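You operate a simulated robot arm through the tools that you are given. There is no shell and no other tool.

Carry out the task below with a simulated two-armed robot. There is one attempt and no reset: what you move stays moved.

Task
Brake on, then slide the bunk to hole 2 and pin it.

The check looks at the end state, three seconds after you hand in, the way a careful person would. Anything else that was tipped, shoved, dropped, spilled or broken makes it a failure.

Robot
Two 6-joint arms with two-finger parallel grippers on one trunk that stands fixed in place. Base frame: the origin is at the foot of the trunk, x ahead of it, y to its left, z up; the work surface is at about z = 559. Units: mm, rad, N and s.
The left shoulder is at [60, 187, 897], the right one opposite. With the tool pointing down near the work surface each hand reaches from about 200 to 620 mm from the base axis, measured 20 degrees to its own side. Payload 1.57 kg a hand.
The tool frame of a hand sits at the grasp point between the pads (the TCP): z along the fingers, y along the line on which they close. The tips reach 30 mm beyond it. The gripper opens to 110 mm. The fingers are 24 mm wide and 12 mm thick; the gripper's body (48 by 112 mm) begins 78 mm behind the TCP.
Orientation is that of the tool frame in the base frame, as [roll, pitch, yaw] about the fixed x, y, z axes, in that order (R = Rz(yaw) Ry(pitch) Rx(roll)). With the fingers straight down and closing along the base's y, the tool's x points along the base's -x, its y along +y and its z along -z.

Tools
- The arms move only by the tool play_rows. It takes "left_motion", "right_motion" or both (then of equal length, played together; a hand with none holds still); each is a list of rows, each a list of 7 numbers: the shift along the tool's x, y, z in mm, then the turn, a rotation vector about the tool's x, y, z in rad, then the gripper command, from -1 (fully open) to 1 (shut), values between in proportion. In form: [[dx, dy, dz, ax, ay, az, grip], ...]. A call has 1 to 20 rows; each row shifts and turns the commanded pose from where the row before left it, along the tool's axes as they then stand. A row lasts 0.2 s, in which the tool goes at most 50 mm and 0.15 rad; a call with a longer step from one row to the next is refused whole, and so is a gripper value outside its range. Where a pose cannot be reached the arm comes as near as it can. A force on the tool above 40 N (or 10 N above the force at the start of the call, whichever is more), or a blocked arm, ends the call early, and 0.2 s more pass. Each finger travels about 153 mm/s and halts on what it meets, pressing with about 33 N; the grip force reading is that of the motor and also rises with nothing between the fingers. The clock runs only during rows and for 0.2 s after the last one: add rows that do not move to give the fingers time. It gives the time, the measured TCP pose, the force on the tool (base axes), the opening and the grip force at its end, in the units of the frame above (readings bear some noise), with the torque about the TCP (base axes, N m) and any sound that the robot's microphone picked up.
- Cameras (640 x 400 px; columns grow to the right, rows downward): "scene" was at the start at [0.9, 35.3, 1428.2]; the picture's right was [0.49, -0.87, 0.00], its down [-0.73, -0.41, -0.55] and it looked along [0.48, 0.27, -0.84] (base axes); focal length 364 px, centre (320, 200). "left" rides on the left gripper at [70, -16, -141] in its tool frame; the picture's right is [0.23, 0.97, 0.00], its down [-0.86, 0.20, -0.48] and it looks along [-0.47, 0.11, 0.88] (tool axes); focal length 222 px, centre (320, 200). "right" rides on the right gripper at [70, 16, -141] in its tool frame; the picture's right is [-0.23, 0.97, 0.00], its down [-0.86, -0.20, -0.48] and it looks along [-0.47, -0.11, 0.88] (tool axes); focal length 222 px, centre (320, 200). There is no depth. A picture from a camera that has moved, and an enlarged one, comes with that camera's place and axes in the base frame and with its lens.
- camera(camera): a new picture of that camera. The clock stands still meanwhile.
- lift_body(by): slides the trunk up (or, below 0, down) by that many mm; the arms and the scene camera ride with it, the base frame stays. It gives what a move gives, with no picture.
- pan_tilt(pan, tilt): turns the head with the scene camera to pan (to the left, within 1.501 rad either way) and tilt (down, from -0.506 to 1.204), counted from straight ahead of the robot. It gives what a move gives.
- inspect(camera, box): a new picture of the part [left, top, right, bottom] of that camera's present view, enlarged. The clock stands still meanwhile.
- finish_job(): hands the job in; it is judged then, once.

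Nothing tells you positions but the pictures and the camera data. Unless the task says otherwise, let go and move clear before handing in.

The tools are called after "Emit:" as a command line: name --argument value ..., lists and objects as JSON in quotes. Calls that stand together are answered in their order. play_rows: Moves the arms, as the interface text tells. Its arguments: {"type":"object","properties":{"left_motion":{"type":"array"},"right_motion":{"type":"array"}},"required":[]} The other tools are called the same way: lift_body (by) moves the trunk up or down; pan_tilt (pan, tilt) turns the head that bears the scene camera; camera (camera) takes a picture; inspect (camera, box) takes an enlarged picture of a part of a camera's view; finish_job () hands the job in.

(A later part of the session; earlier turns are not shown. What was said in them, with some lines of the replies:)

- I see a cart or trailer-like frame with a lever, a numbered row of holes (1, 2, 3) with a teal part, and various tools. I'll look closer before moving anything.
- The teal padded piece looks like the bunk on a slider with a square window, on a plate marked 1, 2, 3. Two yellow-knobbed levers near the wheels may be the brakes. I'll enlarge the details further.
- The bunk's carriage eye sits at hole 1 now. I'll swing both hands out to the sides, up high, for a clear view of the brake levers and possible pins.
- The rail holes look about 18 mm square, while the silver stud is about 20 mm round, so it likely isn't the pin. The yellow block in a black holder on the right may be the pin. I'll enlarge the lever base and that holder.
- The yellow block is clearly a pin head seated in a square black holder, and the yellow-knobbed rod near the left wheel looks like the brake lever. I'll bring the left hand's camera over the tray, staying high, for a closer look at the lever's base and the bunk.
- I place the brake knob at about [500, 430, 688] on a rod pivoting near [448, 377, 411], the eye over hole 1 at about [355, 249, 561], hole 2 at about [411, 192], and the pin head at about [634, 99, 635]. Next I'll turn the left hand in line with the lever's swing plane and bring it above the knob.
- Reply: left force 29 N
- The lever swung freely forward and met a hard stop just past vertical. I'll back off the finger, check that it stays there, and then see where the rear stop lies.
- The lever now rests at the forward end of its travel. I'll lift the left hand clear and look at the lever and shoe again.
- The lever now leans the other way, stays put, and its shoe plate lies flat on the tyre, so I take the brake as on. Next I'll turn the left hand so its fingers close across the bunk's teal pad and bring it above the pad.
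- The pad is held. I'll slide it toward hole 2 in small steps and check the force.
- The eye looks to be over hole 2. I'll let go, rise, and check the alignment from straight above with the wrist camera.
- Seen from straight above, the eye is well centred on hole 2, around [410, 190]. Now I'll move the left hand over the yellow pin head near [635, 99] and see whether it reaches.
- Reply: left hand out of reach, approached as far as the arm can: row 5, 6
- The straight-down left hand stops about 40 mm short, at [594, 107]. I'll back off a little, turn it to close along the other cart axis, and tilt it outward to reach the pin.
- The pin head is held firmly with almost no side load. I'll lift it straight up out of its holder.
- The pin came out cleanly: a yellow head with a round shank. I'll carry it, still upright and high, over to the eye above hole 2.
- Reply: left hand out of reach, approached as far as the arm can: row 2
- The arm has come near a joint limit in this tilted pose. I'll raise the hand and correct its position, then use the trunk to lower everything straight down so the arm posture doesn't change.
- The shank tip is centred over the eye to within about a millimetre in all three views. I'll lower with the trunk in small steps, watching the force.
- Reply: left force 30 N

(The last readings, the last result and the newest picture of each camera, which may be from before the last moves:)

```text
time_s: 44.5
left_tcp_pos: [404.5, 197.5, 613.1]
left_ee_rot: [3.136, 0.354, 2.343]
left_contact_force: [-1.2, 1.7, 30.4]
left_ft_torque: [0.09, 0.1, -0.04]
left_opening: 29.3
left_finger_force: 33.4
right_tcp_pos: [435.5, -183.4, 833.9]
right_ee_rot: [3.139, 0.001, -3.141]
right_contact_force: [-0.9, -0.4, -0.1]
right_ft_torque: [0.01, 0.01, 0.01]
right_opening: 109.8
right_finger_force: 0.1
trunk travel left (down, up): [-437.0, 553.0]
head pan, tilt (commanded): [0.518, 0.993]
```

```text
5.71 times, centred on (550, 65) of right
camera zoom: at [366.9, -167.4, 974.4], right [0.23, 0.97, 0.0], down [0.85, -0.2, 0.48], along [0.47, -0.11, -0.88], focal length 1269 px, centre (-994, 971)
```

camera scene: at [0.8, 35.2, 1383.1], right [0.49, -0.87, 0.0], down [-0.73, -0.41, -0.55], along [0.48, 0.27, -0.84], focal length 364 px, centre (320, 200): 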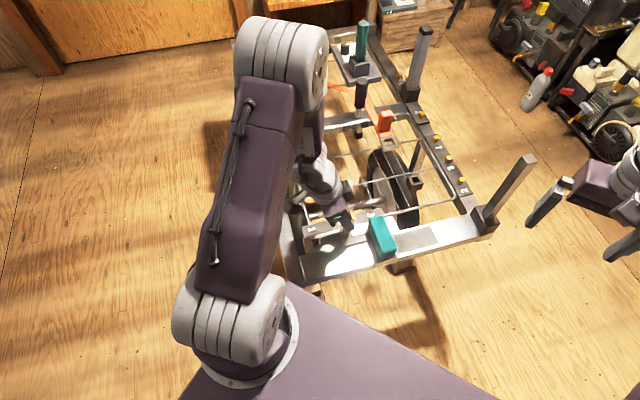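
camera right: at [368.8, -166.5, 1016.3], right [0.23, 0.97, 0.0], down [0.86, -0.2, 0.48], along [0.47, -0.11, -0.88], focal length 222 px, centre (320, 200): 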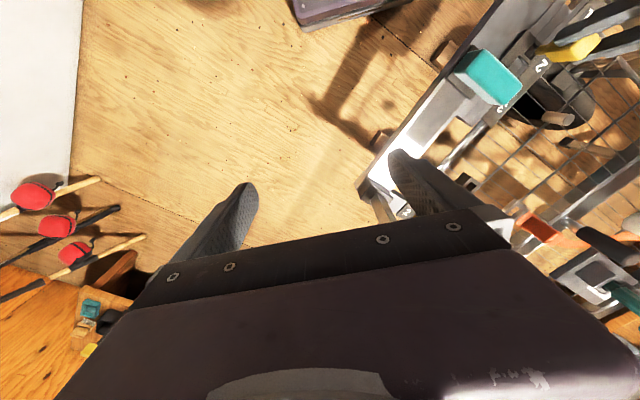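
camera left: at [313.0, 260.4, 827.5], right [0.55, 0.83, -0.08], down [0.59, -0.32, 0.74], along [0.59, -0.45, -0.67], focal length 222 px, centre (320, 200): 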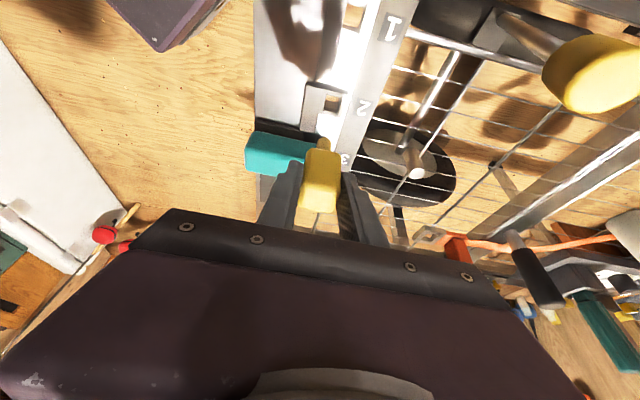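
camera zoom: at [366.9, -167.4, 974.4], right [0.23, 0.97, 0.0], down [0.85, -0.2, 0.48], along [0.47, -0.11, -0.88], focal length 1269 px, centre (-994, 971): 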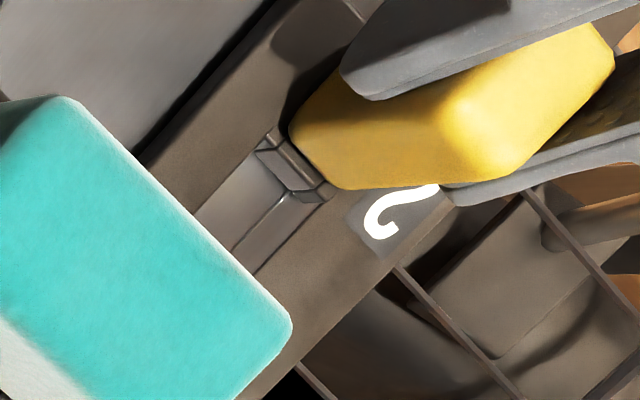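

Emit:
inspect --camera "right" --box '[530, 45, 570, 75]'

Emit:
inspect --camera "left" --box '[295, 120, 345, 160]'

Emit:
inspect --camera "scene" --box '[330, 215, 362, 240]'

```text
13.33 times, centred on (550, 60) of right
camera zoom: at [366.9, -167.4, 974.4], right [0.23, 0.97, 0.0], down [0.85, -0.2, 0.48], along [0.47, -0.11, -0.88], focal length 2962 px, centre (-2747, 2067)
```

zoom: 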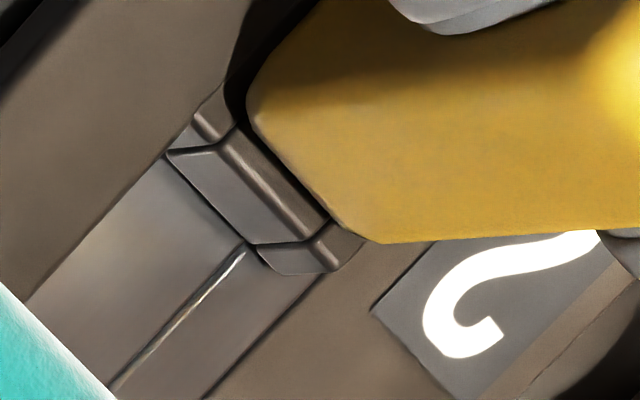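

```text
10.00 times, centred on (320, 140) of left
camera zoom: at [312.6, 265.3, 721.7], right [0.55, 0.83, -0.07], down [0.59, -0.32, 0.75], along [0.6, -0.45, -0.66], focal length 2221 px, centre (320, 800)
```

zoom: 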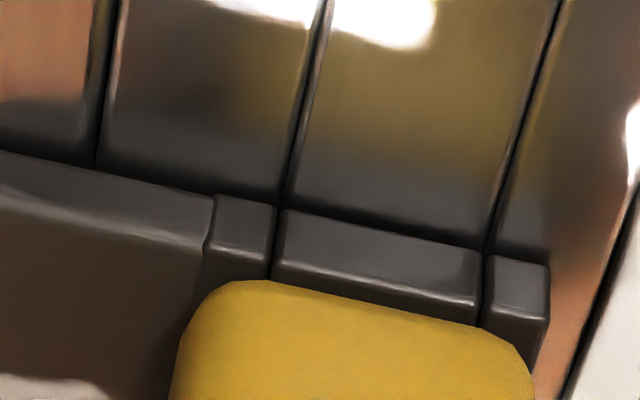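

```text
16.00 times, centred on (346, 228) of scene
camera zoom: at [-2.0, 34.0, 1340.6], right [0.49, -0.87, 0.0], down [-0.73, -0.41, -0.55], along [0.48, 0.27, -0.84], focal length 5823 px, centre (-96, -240)
```

zoom: 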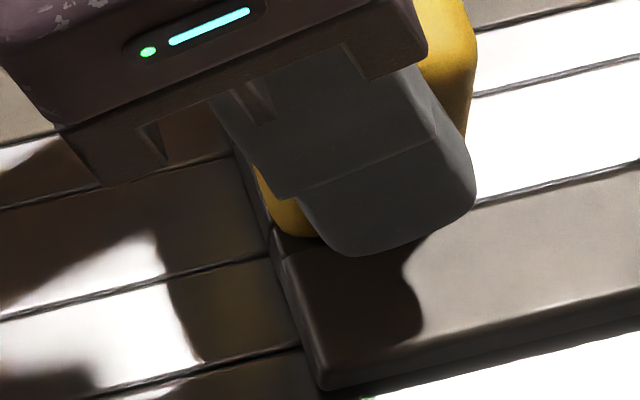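

The head now sits flush on the eye with the shank down through hole 2. I'll take the downward load off, open the fingers, and check that the pin stays.

Emit:
lift_body --by 2.5

Emit:
play_rows --left_motion '[[0, 0, 0, 0, 0, 0, 0.4], [0, 0, 0, 0, 0, 0, 0.2], [0, 0, 0, 0, 0, 0, -0.05], [0, 0, 0, 0, 0, 0, -0.05]]'

Emit:
inspect --camera "left" --box '[250, 100, 390, 210]'

Emit:
inspect --camera "right" --box '[500, 30, 600, 100]'

```text
time_s: 45.0
left_tcp_pos: [404.1, 196.5, 615.3]
left_ee_rot: [3.141, 0.348, 2.346]
left_contact_force: [4.4, 1.1, 10.5]
left_ft_torque: [-0.01, -0.34, 0.06]
left_opening: 29.1
left_finger_force: 32.8
right_tcp_pos: [437.1, -184.1, 835.0]
right_ee_rot: [-3.141, -0.001, 3.14]
right_contact_force: [-0.2, 0.4, 0.4]
right_ft_torque: [0.03, -0.06, 0.0]
right_opening: 110.0
right_finger_force: 0.1
trunk travel left (down, up): [-440.0, 550.0]
head pan, tilt (commanded): [0.518, 0.993]
```

```text
time_s: 46.0
left_tcp_pos: [403.2, 196.6, 614.4]
left_ee_rot: [-3.14, 0.351, 2.345]
left_contact_force: [0.3, 0.8, 0.5]
left_ft_torque: [0.0, 0.0, 0.0]
left_opening: 57.6
left_finger_force: 0.1
right_tcp_pos: [437.4, -183.0, 835.0]
right_ee_rot: [3.141, 0.001, -3.141]
right_contact_force: [-0.3, -0.3, -1.5]
right_ft_torque: [0.01, 0.0, -0.01]
right_opening: 110.1
right_finger_force: 0.1
trunk travel left (down, up): [-440.0, 550.0]
head pan, tilt (commanded): [0.518, 0.993]
```

```text
3.64 times, centred on (320, 155) of left
camera zoom: at [313.2, 265.9, 722.2], right [0.55, 0.83, -0.08], down [0.59, -0.32, 0.74], along [0.59, -0.45, -0.67], focal length 808 px, centre (320, 364)
```

zoom: 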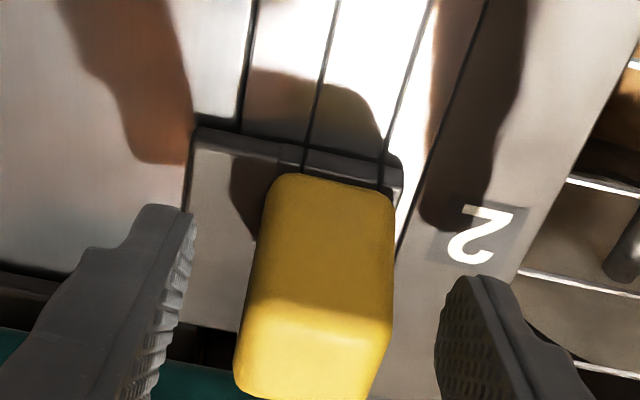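

```text
5.71 times, centred on (550, 65) of right
camera zoom: at [368.8, -166.5, 975.8], right [0.23, 0.97, 0.0], down [0.86, -0.2, 0.48], along [0.47, -0.11, -0.88], focal length 1269 px, centre (-994, 971)
```

zoom: 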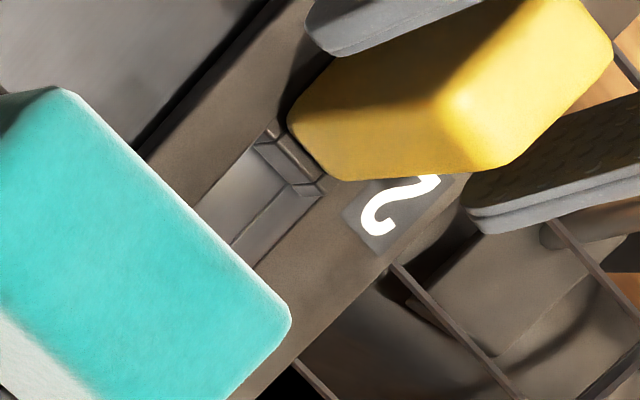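

Emit:
lift_body --by 85

Emit:
camera --camera "left"

Emit:
inspect --camera "right" --box '[420, 0, 580, 100]'

Emit:
camera --camera "scene"

```text
time_s: 47.2
left_tcp_pos: [405.1, 197.3, 700.3]
left_ee_rot: [3.141, 0.35, 2.346]
left_contact_force: [-0.1, 0.5, -0.3]
left_ft_torque: [0.01, 0.01, -0.03]
left_opening: 57.7
left_finger_force: 0.1
right_tcp_pos: [437.8, -183.2, 919.9]
right_ee_rot: [-3.141, 0.0, 3.141]
right_contact_force: [0.4, -0.3, -0.2]
right_ft_torque: [0.01, -0.01, 0.03]
right_opening: 110.1
right_finger_force: 0.1
trunk travel left (down, up): [-524.0, 466.0]
head pan, tilt (commanded): [0.518, 0.993]
```

```text
taken
camera left: at [313.3, 265.9, 807.2], right [0.55, 0.83, -0.08], down [0.59, -0.32, 0.74], along [0.59, -0.45, -0.67], focal length 222 px, centre (320, 200)
```

left: 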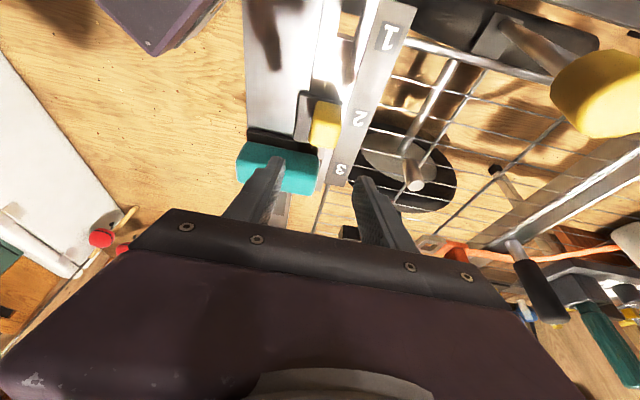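

```text
4.00 times, centred on (500, 50) of right
camera zoom: at [369.0, -166.5, 1060.7], right [0.23, 0.97, 0.0], down [0.86, -0.2, 0.48], along [0.47, -0.11, -0.88], focal length 888 px, centre (-400, 800)
```

zoom: 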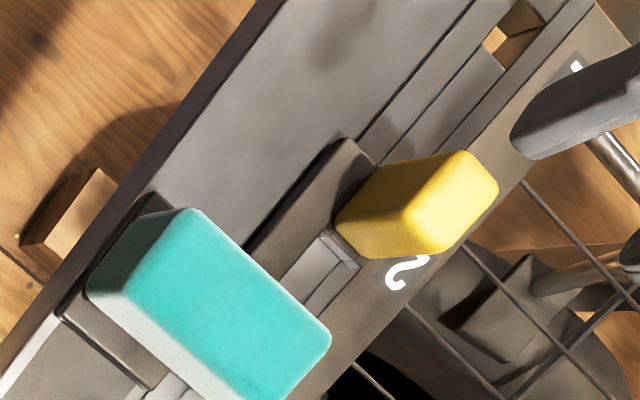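

```text
taken
camera scene: at [1.1, 35.2, 1427.6], right [0.49, -0.87, 0.0], down [-0.73, -0.41, -0.55], along [0.47, 0.27, -0.84], focal length 364 px, centre (320, 200)
```

scene: 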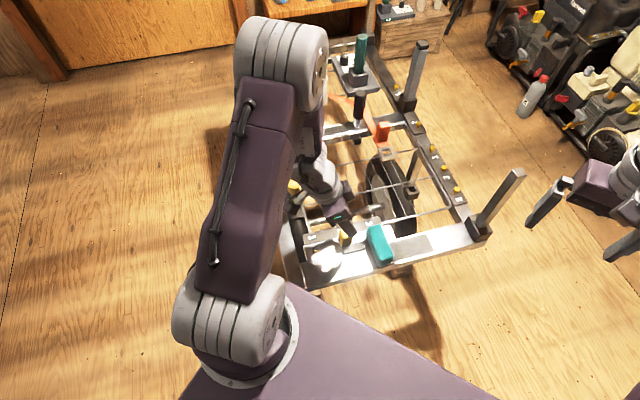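

Emit:
play_rows --left_motion '[[-13.75, 0, -37.6, 0, 0, 0, -0.05], [-13.75, 0, -37.6, 0, 0, 0, -0.05], [-13.75, 0, -37.6, 0, 0, 0, -0.05], [0, 0, 0, 0, 0.1167, 0, -0.05], [0, 0, 0, 0, 0.1167, 0, -0.05], [0, 0, 0, 0, 0.1167, 0, -0.05], [0, 0, 0, 0, 0, 0, -0.05]]'

Emit:
camera --camera "left"

```text
time_s: 48.9
left_tcp_pos: [404.0, 197.1, 818.9]
left_ee_rot: [-3.141, -0.002, 2.345]
left_contact_force: [-0.7, 0.6, -0.4]
left_ft_torque: [0.02, -0.02, 0.02]
left_opening: 57.7
left_finger_force: 0.2
right_tcp_pos: [437.6, -183.2, 920.9]
right_ee_rot: [-3.14, 0.0, -3.141]
right_contact_force: [-0.3, 0.0, 0.3]
right_ft_torque: [0.03, 0.03, 0.01]
right_opening: 109.8
right_finger_force: 0.0
trunk travel left (down, up): [-524.0, 466.0]
head pan, tilt (commanded): [0.518, 0.993]
```

```text
taken
camera left: at [344.3, 234.3, 959.9], right [0.54, 0.84, 0.0], down [0.74, -0.47, 0.48], along [0.4, -0.26, -0.88], focal length 222 px, centre (320, 200)
```

left: 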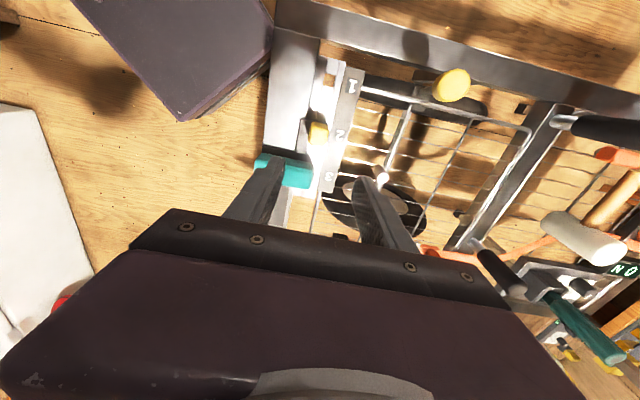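

Emit:
play_rows --left_motion '[[32.2, 18.7, -8.7, 0, 0, 0, -0.5], [32.2, 18.7, -8.7, 0, 0, 0, -1], [32.2, 18.7, -8.7, 0, 0, 0, -1], [32.2, 18.7, -8.7, 0, 0, 0, -1], [32.2, 18.7, -8.7, 0, 0, 0, -1], [32.2, 18.7, -8.7, 0, 0, 0, -1], [32.2, 18.7, -8.7, 0, 0, 0, -1], [0, 0, 0, 0, 0, -0.1327, -1], [0, 0, 0, 0, 0, -0.1327, -1], [0, 0, 0, 0, 0, -0.1327, -1], [0, 0, 0, 0, 0, -0.1327, -1], [0, 0, 0, 0, 0, -0.1327, -1], [0, 0, 0, 0, 0, -0.1327, -1], [0, 0, 0, 0, 0, 0, -1]]'

Emit:
camera --camera "scene"

Emit:
camera --camera "left"

Emit:
inspect --camera "scene" --box '[270, 150, 430, 290]'

```text
time_s: 51.9
left_tcp_pos: [339.2, 450.7, 879.3]
left_ee_rot: [-3.141, 0.0, -3.141]
left_contact_force: [-1.0, 0.0, 0.3]
left_ft_torque: [-0.02, 0.0, 0.01]
left_opening: 110.0
left_finger_force: 0.1
right_tcp_pos: [437.2, -181.3, 920.1]
right_ee_rot: [3.141, 0.0, 3.141]
right_contact_force: [-0.1, 0.3, 0.6]
right_ft_torque: [-0.05, 0.02, 0.01]
right_opening: 110.0
right_finger_force: 0.0
trunk travel left (down, up): [-524.0, 466.0]
head pan, tilt (commanded): [0.518, 0.993]
```

```text
taken
camera scene: at [0.9, 35.3, 1427.7], right [0.49, -0.87, 0.0], down [-0.73, -0.41, -0.55], along [0.48, 0.27, -0.84], focal length 364 px, centre (320, 200)
```

scene: 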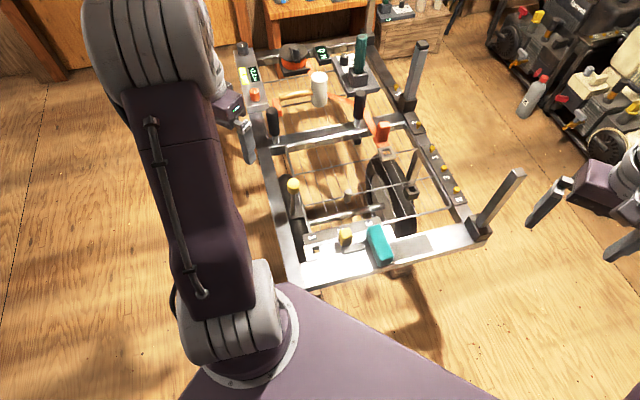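

```text
taken
camera left: at [270.7, 432.1, 1020.7], right [-0.23, 0.97, 0.0], down [0.85, 0.2, 0.48], along [0.47, 0.11, -0.88], focal length 222 px, centre (320, 200)
```

left: 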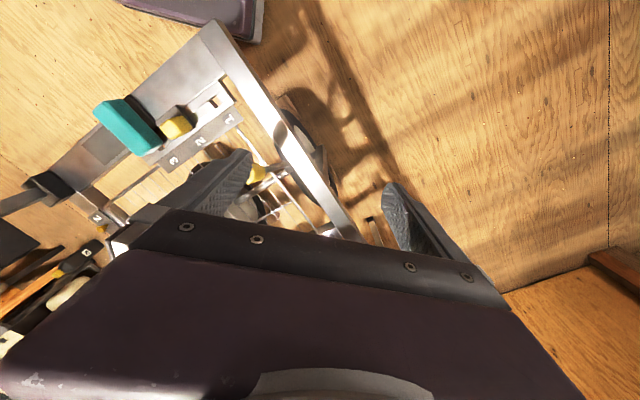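

```text
2.86 times, centred on (350, 220) of scene
camera zoom: at [0.9, 35.3, 1427.7], right [0.49, -0.87, 0.0], down [-0.73, -0.41, -0.55], along [0.48, 0.27, -0.84], focal length 1040 px, centre (234, 143)
```

zoom: 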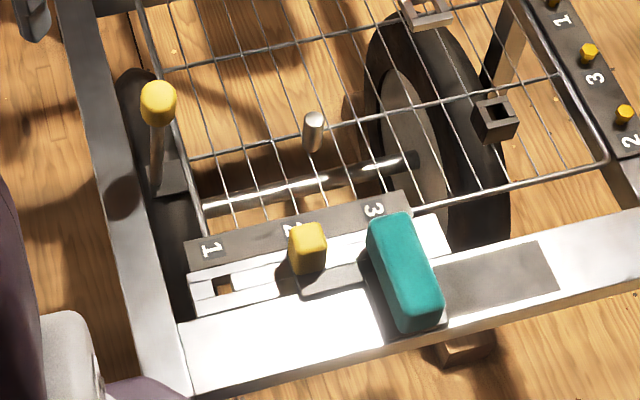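

Emit:
inspect --camera "scene" --box '[328, 222, 368, 252]'

Emit:
inspect --camera "right" --box '[460, 20, 560, 90]'

Emit:
inspect --camera "left" --box '[130, 80, 240, 160]'

Emit:
inspect --camera "scene" --box '[280, 170, 330, 220]'

```text
13.33 times, centred on (348, 237) of scene
camera zoom: at [0.9, 35.3, 1427.7], right [0.49, -0.87, 0.0], down [-0.73, -0.41, -0.55], along [0.48, 0.27, -0.84], focal length 4852 px, centre (-53, -293)
```

zoom: 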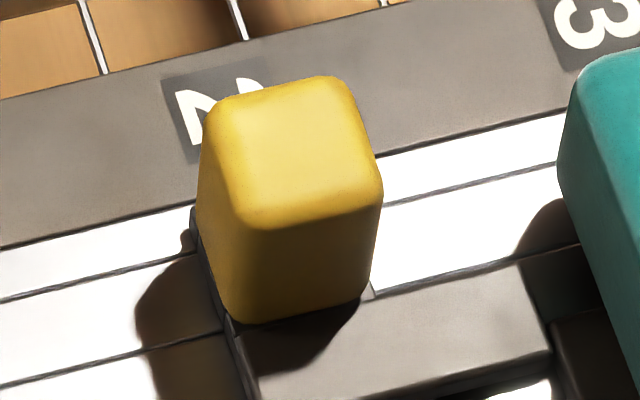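

```text
5.71 times, centred on (510, 55) of right
camera zoom: at [368.8, -166.5, 1060.8], right [0.23, 0.97, 0.0], down [0.86, -0.2, 0.48], along [0.47, -0.11, -0.88], focal length 1269 px, centre (-766, 1029)
```

zoom: 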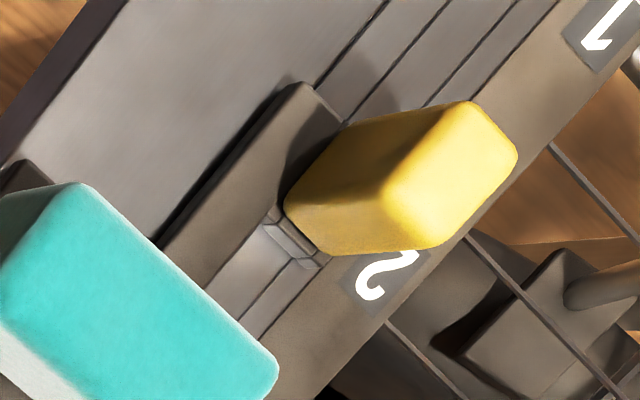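

```text
5.00 times, centred on (185, 120) of left
camera zoom: at [270.7, 432.1, 1020.7], right [-0.23, 0.97, 0.0], down [0.85, 0.2, 0.48], along [0.47, 0.11, -0.88], focal length 1111 px, centre (995, 600)
```

zoom: 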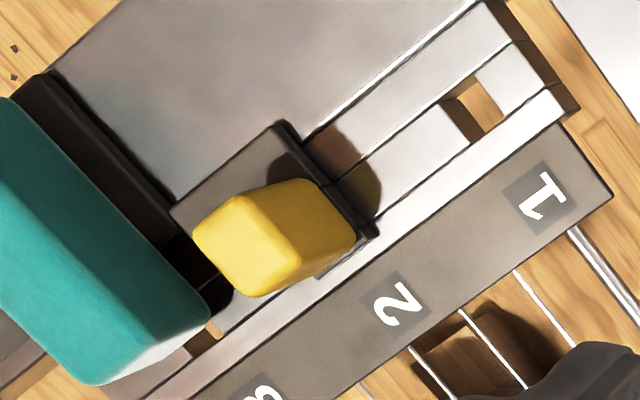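

```text
8.00 times, centred on (305, 195) of scene
camera zoom: at [0.9, 35.3, 1427.7], right [0.49, -0.87, 0.0], down [-0.73, -0.41, -0.55], along [0.48, 0.27, -0.84], focal length 2912 px, centre (440, 240)
```

zoom: 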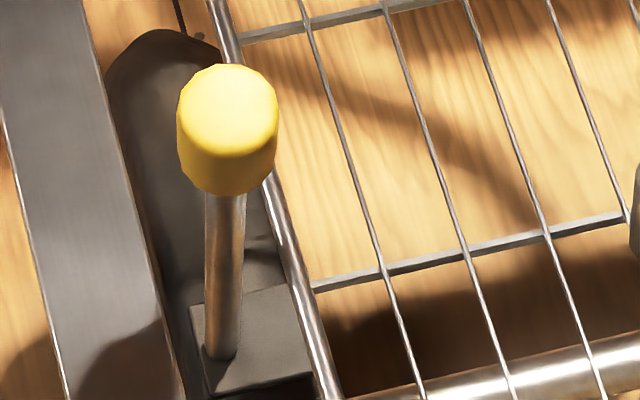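

The brake lever stays at its forward stop with its shoe against the tyre. The bunk's eye is over hole 2, the pin is seated through it, both hands are clear and nothing else has moved, so I'm handing in.

Emit:
finish_job

```text
The job is handed in.
```

The job is handed in: the brake lever is over, the bunk is at hole 2, and the pin is seated through it. I haven't had the check's result back.

- **Brake:** I swung the yellow lever by the left wheel forward until it hit a hard stop, and it has stayed there. Nothing on the cart marks on or off. I took forward as "on" because that moves the shoe from clear of the tyre to against it.
- **Bunk:** I slid it about 80 mm from hole 1 and checked from straight above that its eye lined up with hole 2.
- **Pin:** I lifted the yellow-headed pin from its black holder and lowered it until the head rested on the bunk's eye. It stayed upright when I let go.

Both hands are empty and clear of the cart, and the final pictures showed nothing else moved.
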